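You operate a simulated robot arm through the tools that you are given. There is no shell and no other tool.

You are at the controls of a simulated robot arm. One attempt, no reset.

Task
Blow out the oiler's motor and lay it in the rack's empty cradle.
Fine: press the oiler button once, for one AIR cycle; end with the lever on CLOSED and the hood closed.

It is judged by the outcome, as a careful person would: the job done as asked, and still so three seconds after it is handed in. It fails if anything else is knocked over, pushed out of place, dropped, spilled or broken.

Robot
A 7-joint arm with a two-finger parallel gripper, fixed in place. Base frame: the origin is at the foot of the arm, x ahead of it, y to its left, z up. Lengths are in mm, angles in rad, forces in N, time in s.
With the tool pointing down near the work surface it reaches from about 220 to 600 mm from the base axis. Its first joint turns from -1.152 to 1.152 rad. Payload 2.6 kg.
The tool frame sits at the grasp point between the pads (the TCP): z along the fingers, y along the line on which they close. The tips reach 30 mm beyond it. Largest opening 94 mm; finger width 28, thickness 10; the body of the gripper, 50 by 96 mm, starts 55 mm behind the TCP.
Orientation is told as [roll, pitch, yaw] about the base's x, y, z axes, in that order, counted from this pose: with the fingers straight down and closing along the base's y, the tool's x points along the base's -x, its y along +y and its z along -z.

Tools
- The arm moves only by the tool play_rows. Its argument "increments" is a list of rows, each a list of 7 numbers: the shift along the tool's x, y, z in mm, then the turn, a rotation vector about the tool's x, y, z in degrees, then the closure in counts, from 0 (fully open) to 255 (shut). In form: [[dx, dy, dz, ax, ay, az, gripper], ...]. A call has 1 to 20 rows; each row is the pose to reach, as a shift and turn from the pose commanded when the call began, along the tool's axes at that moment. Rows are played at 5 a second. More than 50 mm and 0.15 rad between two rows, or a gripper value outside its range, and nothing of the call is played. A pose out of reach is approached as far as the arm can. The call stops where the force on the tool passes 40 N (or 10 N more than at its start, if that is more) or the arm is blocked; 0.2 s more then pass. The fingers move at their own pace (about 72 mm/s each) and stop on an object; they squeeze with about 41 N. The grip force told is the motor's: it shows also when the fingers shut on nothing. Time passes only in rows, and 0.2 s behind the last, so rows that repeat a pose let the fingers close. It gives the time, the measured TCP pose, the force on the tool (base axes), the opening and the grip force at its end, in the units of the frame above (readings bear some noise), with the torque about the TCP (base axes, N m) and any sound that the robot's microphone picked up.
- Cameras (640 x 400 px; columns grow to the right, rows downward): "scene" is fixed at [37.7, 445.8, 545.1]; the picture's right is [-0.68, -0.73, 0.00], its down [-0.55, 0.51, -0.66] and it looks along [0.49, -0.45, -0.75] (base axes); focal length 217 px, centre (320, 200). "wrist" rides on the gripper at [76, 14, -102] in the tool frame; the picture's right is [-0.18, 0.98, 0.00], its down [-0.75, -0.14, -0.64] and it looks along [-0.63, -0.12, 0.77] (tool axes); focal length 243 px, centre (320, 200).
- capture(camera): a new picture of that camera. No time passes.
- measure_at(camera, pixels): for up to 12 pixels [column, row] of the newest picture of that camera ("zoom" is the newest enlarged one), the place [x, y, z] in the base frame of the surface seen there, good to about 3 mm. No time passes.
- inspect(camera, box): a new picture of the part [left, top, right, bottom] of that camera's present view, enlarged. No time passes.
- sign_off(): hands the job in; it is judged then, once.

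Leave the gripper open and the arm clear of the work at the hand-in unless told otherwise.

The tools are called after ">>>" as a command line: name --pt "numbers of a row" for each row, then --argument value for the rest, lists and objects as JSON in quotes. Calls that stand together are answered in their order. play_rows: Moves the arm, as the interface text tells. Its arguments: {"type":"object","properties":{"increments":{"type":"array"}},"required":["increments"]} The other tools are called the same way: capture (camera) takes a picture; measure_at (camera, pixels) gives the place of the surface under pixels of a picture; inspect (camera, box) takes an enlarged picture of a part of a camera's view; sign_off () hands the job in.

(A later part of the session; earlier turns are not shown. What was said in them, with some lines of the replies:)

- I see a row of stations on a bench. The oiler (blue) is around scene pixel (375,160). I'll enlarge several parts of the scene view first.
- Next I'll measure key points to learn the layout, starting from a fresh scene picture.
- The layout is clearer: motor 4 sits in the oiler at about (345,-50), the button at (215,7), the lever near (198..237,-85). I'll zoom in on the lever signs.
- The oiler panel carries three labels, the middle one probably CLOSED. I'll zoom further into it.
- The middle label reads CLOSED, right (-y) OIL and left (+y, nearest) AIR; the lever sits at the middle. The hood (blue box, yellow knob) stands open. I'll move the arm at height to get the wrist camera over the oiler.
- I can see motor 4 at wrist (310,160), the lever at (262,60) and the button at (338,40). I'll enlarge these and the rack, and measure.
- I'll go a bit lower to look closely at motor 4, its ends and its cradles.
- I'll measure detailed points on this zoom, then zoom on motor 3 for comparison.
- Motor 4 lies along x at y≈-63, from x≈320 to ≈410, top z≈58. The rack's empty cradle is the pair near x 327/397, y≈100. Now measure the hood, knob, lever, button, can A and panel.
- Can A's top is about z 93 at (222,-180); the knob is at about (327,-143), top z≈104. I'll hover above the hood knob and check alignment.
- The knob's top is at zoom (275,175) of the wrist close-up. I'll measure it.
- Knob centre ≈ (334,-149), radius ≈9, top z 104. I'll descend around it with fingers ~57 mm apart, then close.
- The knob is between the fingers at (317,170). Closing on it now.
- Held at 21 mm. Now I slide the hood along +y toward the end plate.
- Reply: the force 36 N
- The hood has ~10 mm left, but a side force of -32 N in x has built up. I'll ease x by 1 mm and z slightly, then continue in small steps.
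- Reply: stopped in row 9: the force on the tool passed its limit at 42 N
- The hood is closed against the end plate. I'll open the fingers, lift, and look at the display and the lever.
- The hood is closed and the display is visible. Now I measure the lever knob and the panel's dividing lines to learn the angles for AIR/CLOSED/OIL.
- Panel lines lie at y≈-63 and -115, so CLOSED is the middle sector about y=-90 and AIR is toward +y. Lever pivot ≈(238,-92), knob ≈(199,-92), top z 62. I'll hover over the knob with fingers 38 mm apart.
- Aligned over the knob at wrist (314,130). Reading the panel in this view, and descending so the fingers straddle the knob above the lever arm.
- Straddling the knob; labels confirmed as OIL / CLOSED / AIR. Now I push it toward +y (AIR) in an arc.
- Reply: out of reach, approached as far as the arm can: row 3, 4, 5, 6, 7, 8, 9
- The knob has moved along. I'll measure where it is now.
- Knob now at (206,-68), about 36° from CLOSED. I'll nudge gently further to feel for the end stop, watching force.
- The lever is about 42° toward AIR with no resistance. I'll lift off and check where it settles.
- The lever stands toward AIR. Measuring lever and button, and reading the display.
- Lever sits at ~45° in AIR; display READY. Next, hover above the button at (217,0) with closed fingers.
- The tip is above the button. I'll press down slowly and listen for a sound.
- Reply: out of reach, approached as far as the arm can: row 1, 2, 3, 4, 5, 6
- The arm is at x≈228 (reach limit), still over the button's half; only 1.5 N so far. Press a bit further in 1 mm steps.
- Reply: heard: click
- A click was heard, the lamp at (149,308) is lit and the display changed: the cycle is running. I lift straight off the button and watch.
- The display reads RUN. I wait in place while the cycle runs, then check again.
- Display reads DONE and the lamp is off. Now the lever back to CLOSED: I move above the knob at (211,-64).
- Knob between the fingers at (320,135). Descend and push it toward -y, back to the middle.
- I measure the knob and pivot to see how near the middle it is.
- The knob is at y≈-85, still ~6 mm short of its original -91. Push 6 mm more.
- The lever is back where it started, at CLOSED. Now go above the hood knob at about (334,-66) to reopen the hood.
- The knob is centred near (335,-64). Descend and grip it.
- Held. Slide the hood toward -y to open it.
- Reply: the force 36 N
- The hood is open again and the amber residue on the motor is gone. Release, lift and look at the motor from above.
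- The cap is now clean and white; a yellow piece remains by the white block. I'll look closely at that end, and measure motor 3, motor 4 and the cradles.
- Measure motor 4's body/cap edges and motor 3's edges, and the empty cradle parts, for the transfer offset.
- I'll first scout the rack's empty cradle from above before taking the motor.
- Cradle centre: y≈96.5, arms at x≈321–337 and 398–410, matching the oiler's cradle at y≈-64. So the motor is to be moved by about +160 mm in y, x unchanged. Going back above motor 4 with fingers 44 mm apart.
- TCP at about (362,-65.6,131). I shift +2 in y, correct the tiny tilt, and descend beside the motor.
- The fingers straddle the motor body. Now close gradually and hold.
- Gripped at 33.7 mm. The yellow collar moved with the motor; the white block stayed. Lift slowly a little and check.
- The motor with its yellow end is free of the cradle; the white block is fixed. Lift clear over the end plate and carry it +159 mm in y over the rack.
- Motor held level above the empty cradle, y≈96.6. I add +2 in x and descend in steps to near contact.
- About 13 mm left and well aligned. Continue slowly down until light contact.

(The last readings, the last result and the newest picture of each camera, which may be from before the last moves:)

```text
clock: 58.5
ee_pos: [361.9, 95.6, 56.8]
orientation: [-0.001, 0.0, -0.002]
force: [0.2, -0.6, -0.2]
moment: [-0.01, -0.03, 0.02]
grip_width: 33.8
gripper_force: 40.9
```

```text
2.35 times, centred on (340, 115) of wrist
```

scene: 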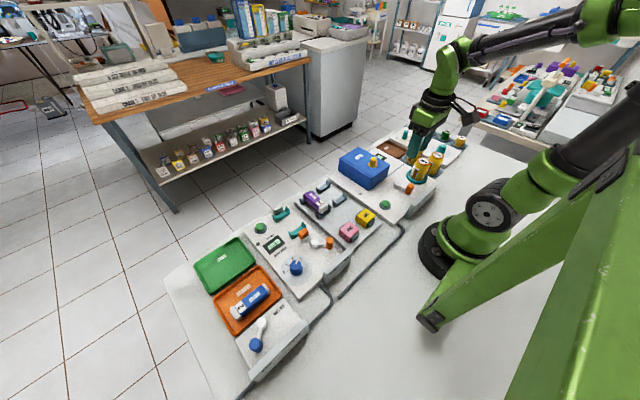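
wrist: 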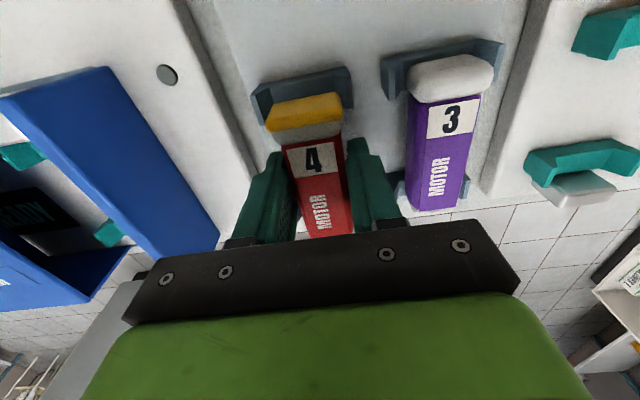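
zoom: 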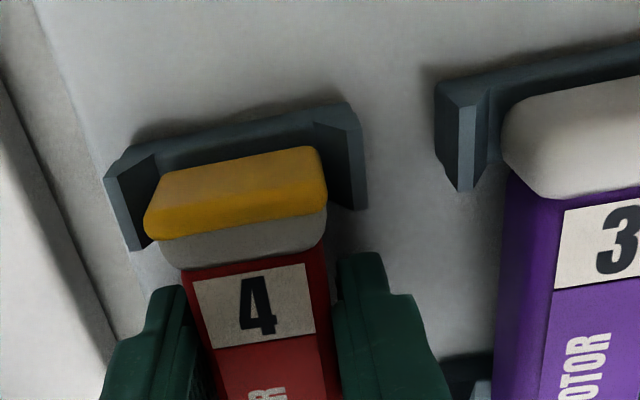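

Near the seat. I check the x alignment versus motor 3 by measuring cap ends and cradle ends.

>>> measure_at --camera "zoom" --pixels '[[235, 160], [240, 185], [245, 225], [255, 262], [260, 280], [145, 165], [330, 120], [140, 245], [355, 205], [570, 100], [580, 150], [585, 195]]'

>>> inspect --camera "scene" --box '[326, 175, 366, 205]'

```text
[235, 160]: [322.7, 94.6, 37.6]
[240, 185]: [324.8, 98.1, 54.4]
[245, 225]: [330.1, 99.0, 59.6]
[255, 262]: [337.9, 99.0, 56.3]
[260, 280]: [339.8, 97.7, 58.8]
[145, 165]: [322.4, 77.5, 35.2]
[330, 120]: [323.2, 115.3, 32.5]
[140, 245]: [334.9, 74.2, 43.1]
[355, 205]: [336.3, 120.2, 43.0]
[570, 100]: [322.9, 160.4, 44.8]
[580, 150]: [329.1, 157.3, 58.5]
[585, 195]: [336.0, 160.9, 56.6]
```

```text
13.33 times, centred on (346, 190) of scene
```

zoom: 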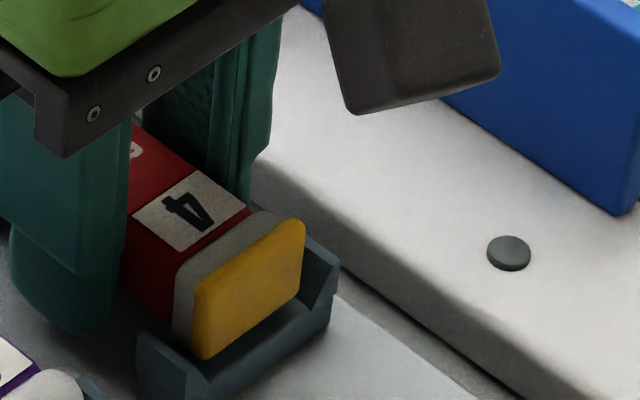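

Motor 4 is ~2 mm further in +x than motor 3, and 1–2 mm above the seat. Adjust x by -2 and settle gently down.

>>> play_rows --pt "1 0 0 0 0 0 255" --pt "2 0 0 0 0 0 255" --pt "2 0 0.7 0 0 0 255" --pt "2 0 1.4 0 0 0 255" --pt "2 0 1.4 0 0 0 255"

>>> inspect --camera "scene" --box '[326, 175, 366, 205]'

```text
clock: 59.7
ee_pos: [361.3, 95.8, 55.5]
orientation: [-0.001, 0.001, -0.003]
force: [-2.9, -0.2, 7.0]
moment: [0.1, 0.03, 0.02]
grip_width: 33.7
gripper_force: 40.4
```

```text
13.33 times, centred on (346, 190) of scene
```

zoom: 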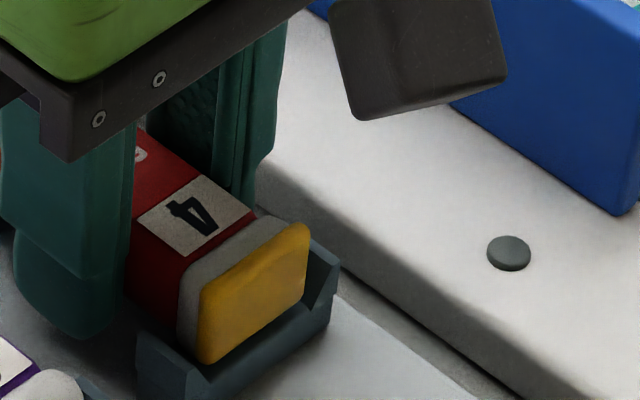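

7 N upward: the motor is seated. Open the fingers gently to 44 mm.

>>> play_rows --pt "0 0 0 0 0 0 160" --pt "0 0 0 0 0 0 145" --pt "0 0 0 0 0 0 136" --pt "0 0 0 0 0 0 136"

>>> inspect --camera "scene" --box '[310, 160, 374, 210]'

>>> capture --camera "wrist"

```text
clock: 60.7
ee_pos: [361.4, 95.2, 56.6]
orientation: [0.0, -0.001, -0.003]
force: [-0.4, 1.0, 0.4]
moment: [-0.04, -0.02, 0.0]
grip_width: 44.1
gripper_force: 0.1
```

```text
8.00 times, centred on (342, 185) of scene
```

zoom: 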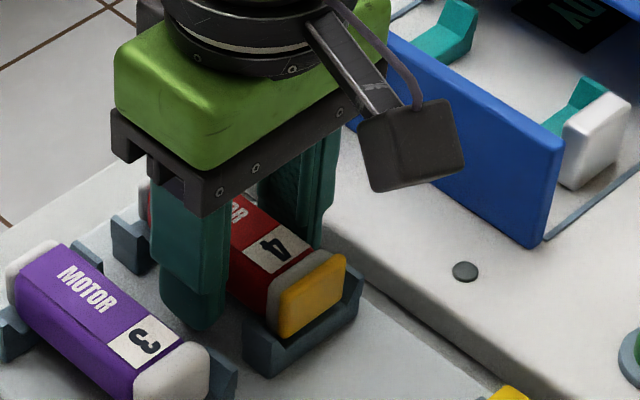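

```text
taken
```

wrist: 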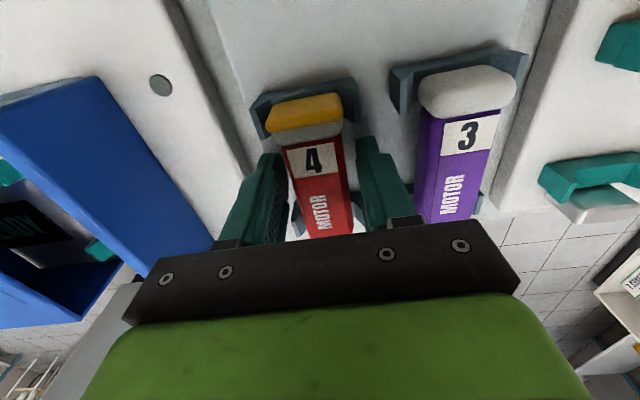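

The motor lies in the cradle, fingers clear on both sides. Lift straight up and inspect.

>>> play_rows --pt "0 0.5 -6 0 0 0 136" --pt "0 0.5 -15 0 0 0 136" --pt "0 0.5 -30 0 0 0 136" --pt "0 0.5 -55 0 0 0 136" --pt "0 0.5 -90 0 0 0 136" --pt "20 0.5 -115 0 0 0 100" --pt "20 0.5 -115 0 0 0 100"

>>> capture --camera "wrist"

>>> inspect --camera "scene" --box '[300, 155, 380, 215]'

>>> inspect --camera "wrist" --box '[240, 60, 440, 190]'

```text
clock: 62.3
ee_pos: [341.8, 97.3, 168.1]
orientation: [-0.001, 0.0, -0.002]
force: [-0.1, 0.3, -0.6]
moment: [0.02, 0.02, 0.01]
grip_width: 57.2
gripper_force: 0.0
```

```text
taken
```

wrist: 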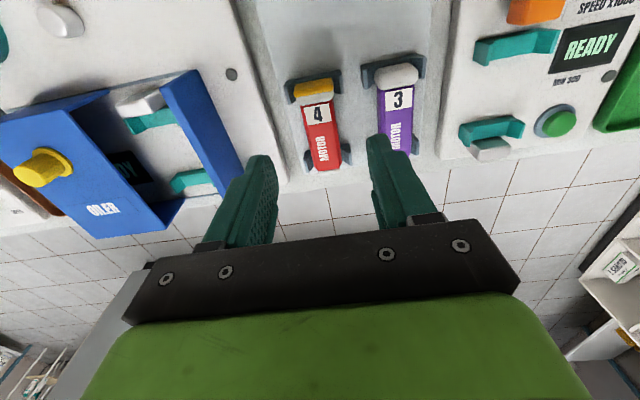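

```text
6.67 times, centred on (340, 185) of scene
```

zoom: 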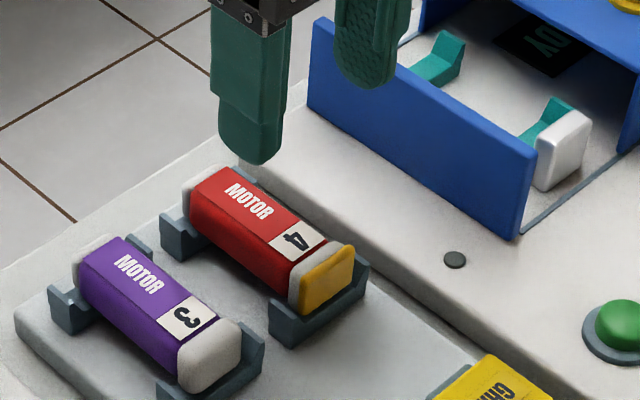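

```text
3.08 times, centred on (340, 125) of wrist
```

zoom: 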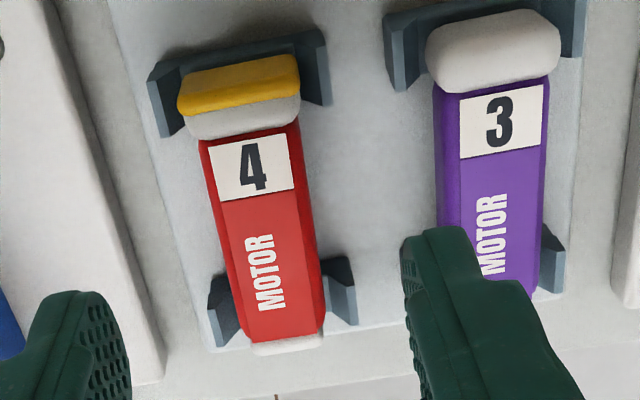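

Motor 4 lies level in the cradle. Next, close the hood: go above its knob at about (334,-146).

>>> play_rows --pt "0 -35 0 0 0 0 100" --pt "0 -75 0 0 0 0 100" --pt "2 -115 0 0 0 0 100" --pt "4 -155 0 0 0 0 100" --pt "6 -195 0 0 0 0 100" --pt "8 -230 2 0 0 0 100" --pt "8 -243 5 0 0 0 100" --pt "8 -243 5 0 0 0 100"

>>> capture --camera "wrist"

>>> inspect --camera "wrist" --box '[240, 100, 400, 200]'

>>> measure_at --camera "zoom" --pixels '[[275, 175], [300, 175], [325, 175], [300, 200], [300, 150], [350, 160]]'

```text
clock: 64.1
ee_pos: [334.6, -145.3, 167.2]
orientation: [0.0, -0.002, -0.001]
force: [0.7, 0.2, 0.2]
moment: [-0.02, 0.02, 0.02]
grip_width: 57.2
gripper_force: 0.1
```

```text
taken
```

wrist: 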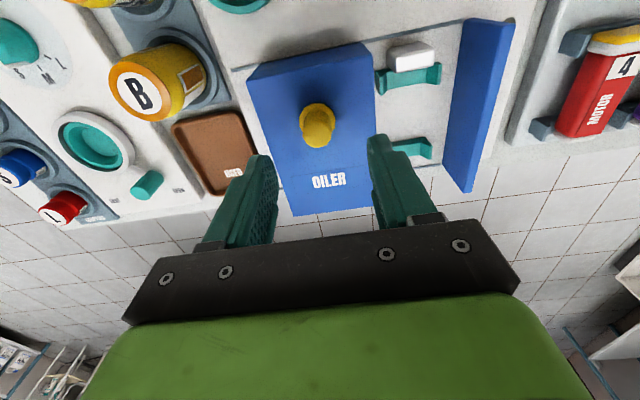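

```text
4.00 times, centred on (320, 150) of wrist
```

zoom: 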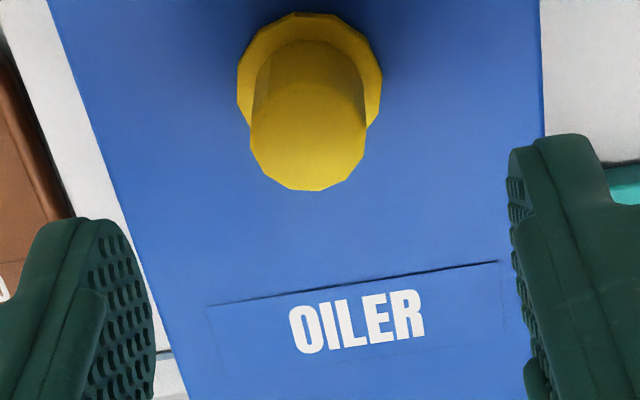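

```text
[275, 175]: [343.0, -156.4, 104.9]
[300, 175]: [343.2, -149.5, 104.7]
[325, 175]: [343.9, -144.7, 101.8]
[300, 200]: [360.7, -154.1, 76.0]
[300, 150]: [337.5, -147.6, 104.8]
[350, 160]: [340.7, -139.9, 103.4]
```

Knob at about (336,-147). Descend, grip, as before.

>>> play_rows --pt "-1 -1.5 15 0 0 0 100" --pt "-1 -1.5 30 0 0 0 100" --pt "-1 -1.5 42 0 0 0 100" --pt "-1 -1.5 48 0 0 0 100" --pt "-1 -1.5 48 0 0 0 200" --pt "-1 -1.5 48 0 0 0 255" --pt "-1 -1.5 48 0 0 0 255" --pt "-1 -1.5 48 0 0 0 255"

```text
clock: 65.9
ee_pos: [333.6, -147.2, 118.2]
orientation: [0.001, 0.0, -0.002]
force: [1.7, -0.3, -2.9]
moment: [0.38, -0.18, -0.02]
grip_width: 21.1
gripper_force: 44.7
```

Held. Slide the hood closed toward +y, in two parts to watch the side force.

>>> play_rows --pt "0 4 0 0 0 0 255" --pt "0 12 0 0 0 0 255" --pt "0 20 0 0 0 0 255" --pt "0 28 0 0 0 0 255" --pt "0 36 0 0 0 0 255" --pt "0 42 0 0 0 0 255" --pt "0 42 0 0 0 0 255"

```text
clock: 67.5
ee_pos: [334.1, -104.7, 118.1]
orientation: [-0.005, -0.005, -0.002]
force: [27.3, 0.7, -12.8]
moment: [0.42, -0.49, 0.05]
grip_width: 21.2
gripper_force: 44.6
```

Side force +27 N in x; ease by 1.3 mm toward +x, then go on.

>>> play_rows --pt "-1.2 0 0.3 0 0 0 255" --pt "-1.2 0 0.3 0 0 0 255"

>>> play_rows --pt "0 6 0 0 0 0 255" --pt "0 13 0 0 0 0 255" --pt "0 20 0 0 0 0 255" --pt "0 26 0 0 0 0 255" --pt "0 31 0 0 0 0 255" --pt "0 31 0 0 0 0 255"

```text
clock: 68.1
ee_pos: [333.1, -106.5, 117.6]
orientation: [-0.001, 0.001, -0.004]
force: [3.8, -0.1, 14.1]
moment: [0.31, -0.9, 0.01]
grip_width: 21.3
gripper_force: 44.5
```

```text
clock: 69.5
ee_pos: [332.9, -74.4, 117.3]
orientation: [-0.001, -0.002, -0.002]
force: [-8.9, 0.9, 28.1]
moment: [0.3, 0.42, -0.07]
grip_width: 21.1
gripper_force: 44.3
```

>>> play_rows --pt "0.2 1 -0.6 0 0 0 255" --pt "0.3 3 -0.8 0 0 0 255" --pt "0.3 5 -0.8 0 0 0 255" --pt "0.3 7 -0.8 0 0 0 255" --pt "0.3 8 -0.8 0 0 0 255" --pt "0.3 9 -0.8 0 0 0 255" --pt "0.3 10 -0.8 0 0 0 255" --pt "0.3 11 -0.8 0 0 0 255" --pt "0.3 12 -0.8 0 0 0 255" --pt "0.3 13 -0.8 0 0 0 255"

>>> inspect --camera "scene" --box '[330, 130, 410, 180]'

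```text
clock: 71.7
ee_pos: [334.4, -64.1, 116.9]
orientation: [-0.003, 0.001, -0.002]
force: [8.3, -16.2, -35.6]
moment: [0.09, 0.25, 0.03]
grip_width: 21.3
gripper_force: 45.2
```

```text
8.00 times, centred on (370, 155) of scene
```

zoom: 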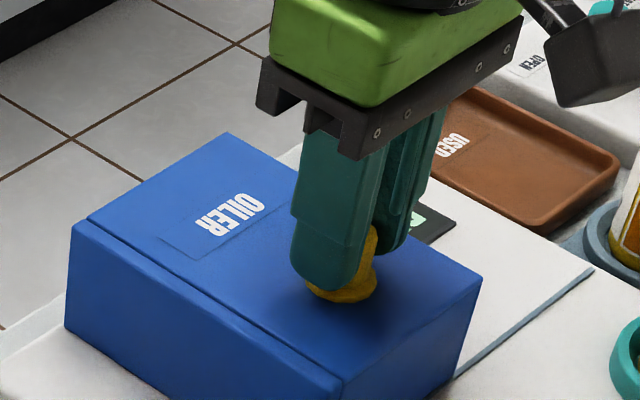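

The hood is shut against the plate (-16 N in y), same view as before. Ease the forces, then release and lift.

>>> play_rows --pt "0 -0.5 0.5 0 0 0 255" --pt "0 -0.7 0.8 0 0 0 180" --pt "0 -0.7 0.8 0 0 0 130" --pt "0 -0.7 0.8 0 0 0 100" --pt "0 -0.7 0.8 0 0 0 100" --pt "0 -0.7 -15 0 0 0 100" --pt "0 -0.7 -40 0 0 0 80" --pt "0 -0.7 -80 0 0 0 60" --pt "10 -10 -120 0 0 0 0" --pt "40 -10 -150 0 0 0 0" --pt "60 -10 -150 0 0 0 0" --pt "60 -10 -150 0 0 0 0"

>>> capture --camera "wrist"

>>> capture --camera "scene"

>>> inspect --camera "scene" --box '[300, 130, 460, 230]'

>>> inspect --camera "scene" --box '[340, 140, 404, 180]'

```text
clock: 74.3
ee_pos: [272.4, -71.4, 268.5]
orientation: [-0.002, 0.002, -0.003]
force: [0.3, 0.1, 0.1]
moment: [-0.01, -0.01, 0.0]
grip_width: 94.0
gripper_force: 0.0
```

```text
taken
```

wrist: 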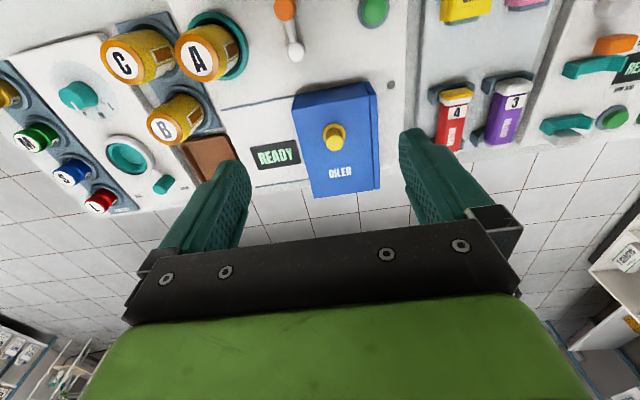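

```text
taken
```

scene: 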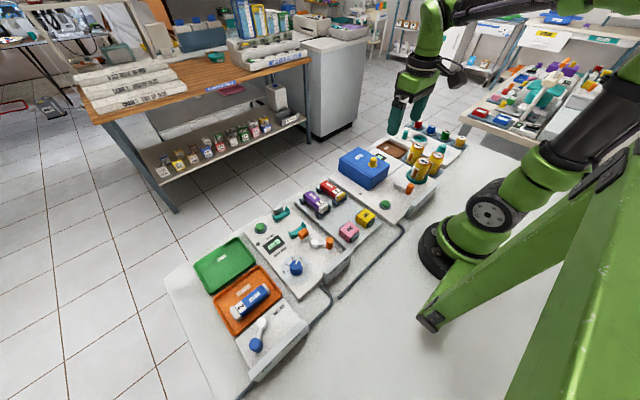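

```text
4.00 times, centred on (380, 180) of scene
```

zoom: 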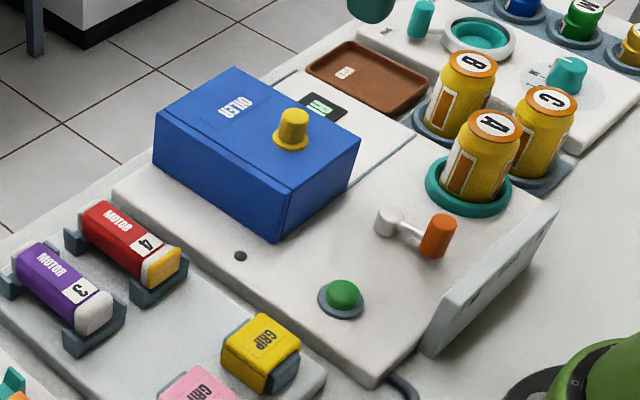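

```text
10.00 times, centred on (372, 160) of scene
```

zoom: 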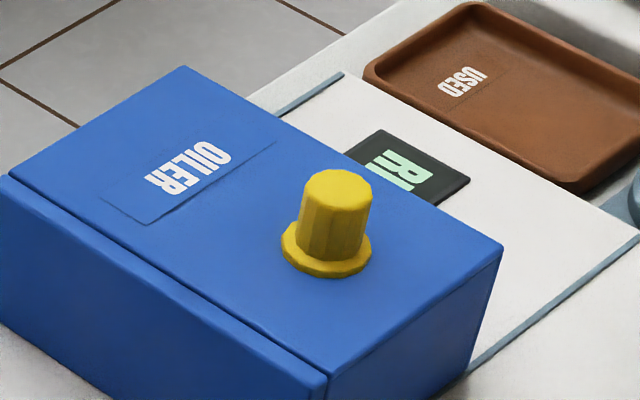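

Hood shut, display READY, lever at its original CLOSED spot, motor 4 in the rack. A last close look at the hood seam and lever.

>>> inspect --camera "wrist" --box '[280, 70, 400, 210]'

>>> inspect --camera "scene" --box '[380, 170, 460, 220]'

>>> inspect --camera "scene" --box '[344, 160, 376, 190]'

```text
2.86 times, centred on (340, 140) of wrist
```

zoom: 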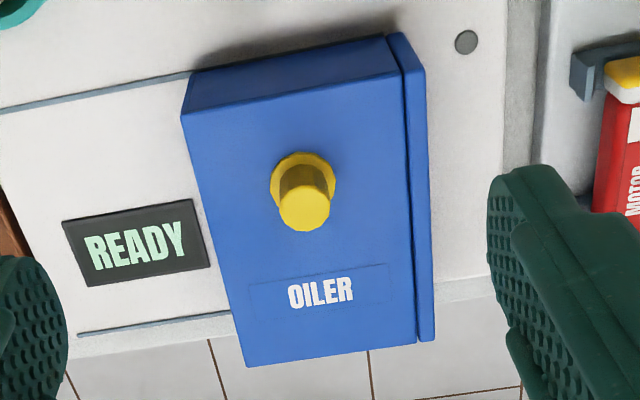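

```text
8.00 times, centred on (420, 195) of scene
```

zoom: 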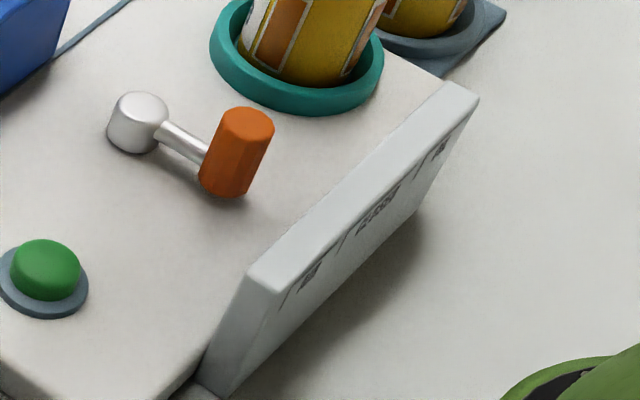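

```text
13.33 times, centred on (360, 175) of scene
```

zoom: 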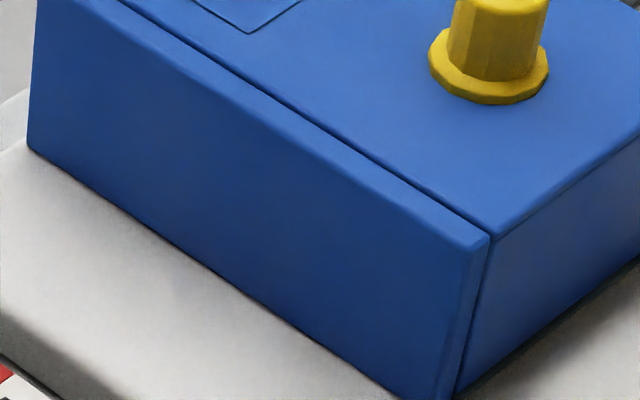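

The hood meets the end plate, the lever is on CLOSED exactly as at the start, motor 4 lies in the rack cradle, the gripper is open and the arm is clear. Handing in.

>>> sign_off

```text
The job is handed in.
```

The oiler's motor (number 4) has been blown out and now lies in the rack's empty cradle, next to motor 3. I've handed the job in, but no verdict came back.

- **Cycle:** I pressed the button once, with the hood closed and the lever on AIR. The display went from RUN to DONE, and the amber residue on the motor's end cap was gone afterwards.
- **Lever:** it is back on CLOSED, and in the scene view it sits exactly where it started.
- **Hood:** it is shut against its end plate, and the display reads READY.
- **Everything else:** nothing was knocked, dropped or moved that I could see. The gripper is open and the arm is clear above the bench.
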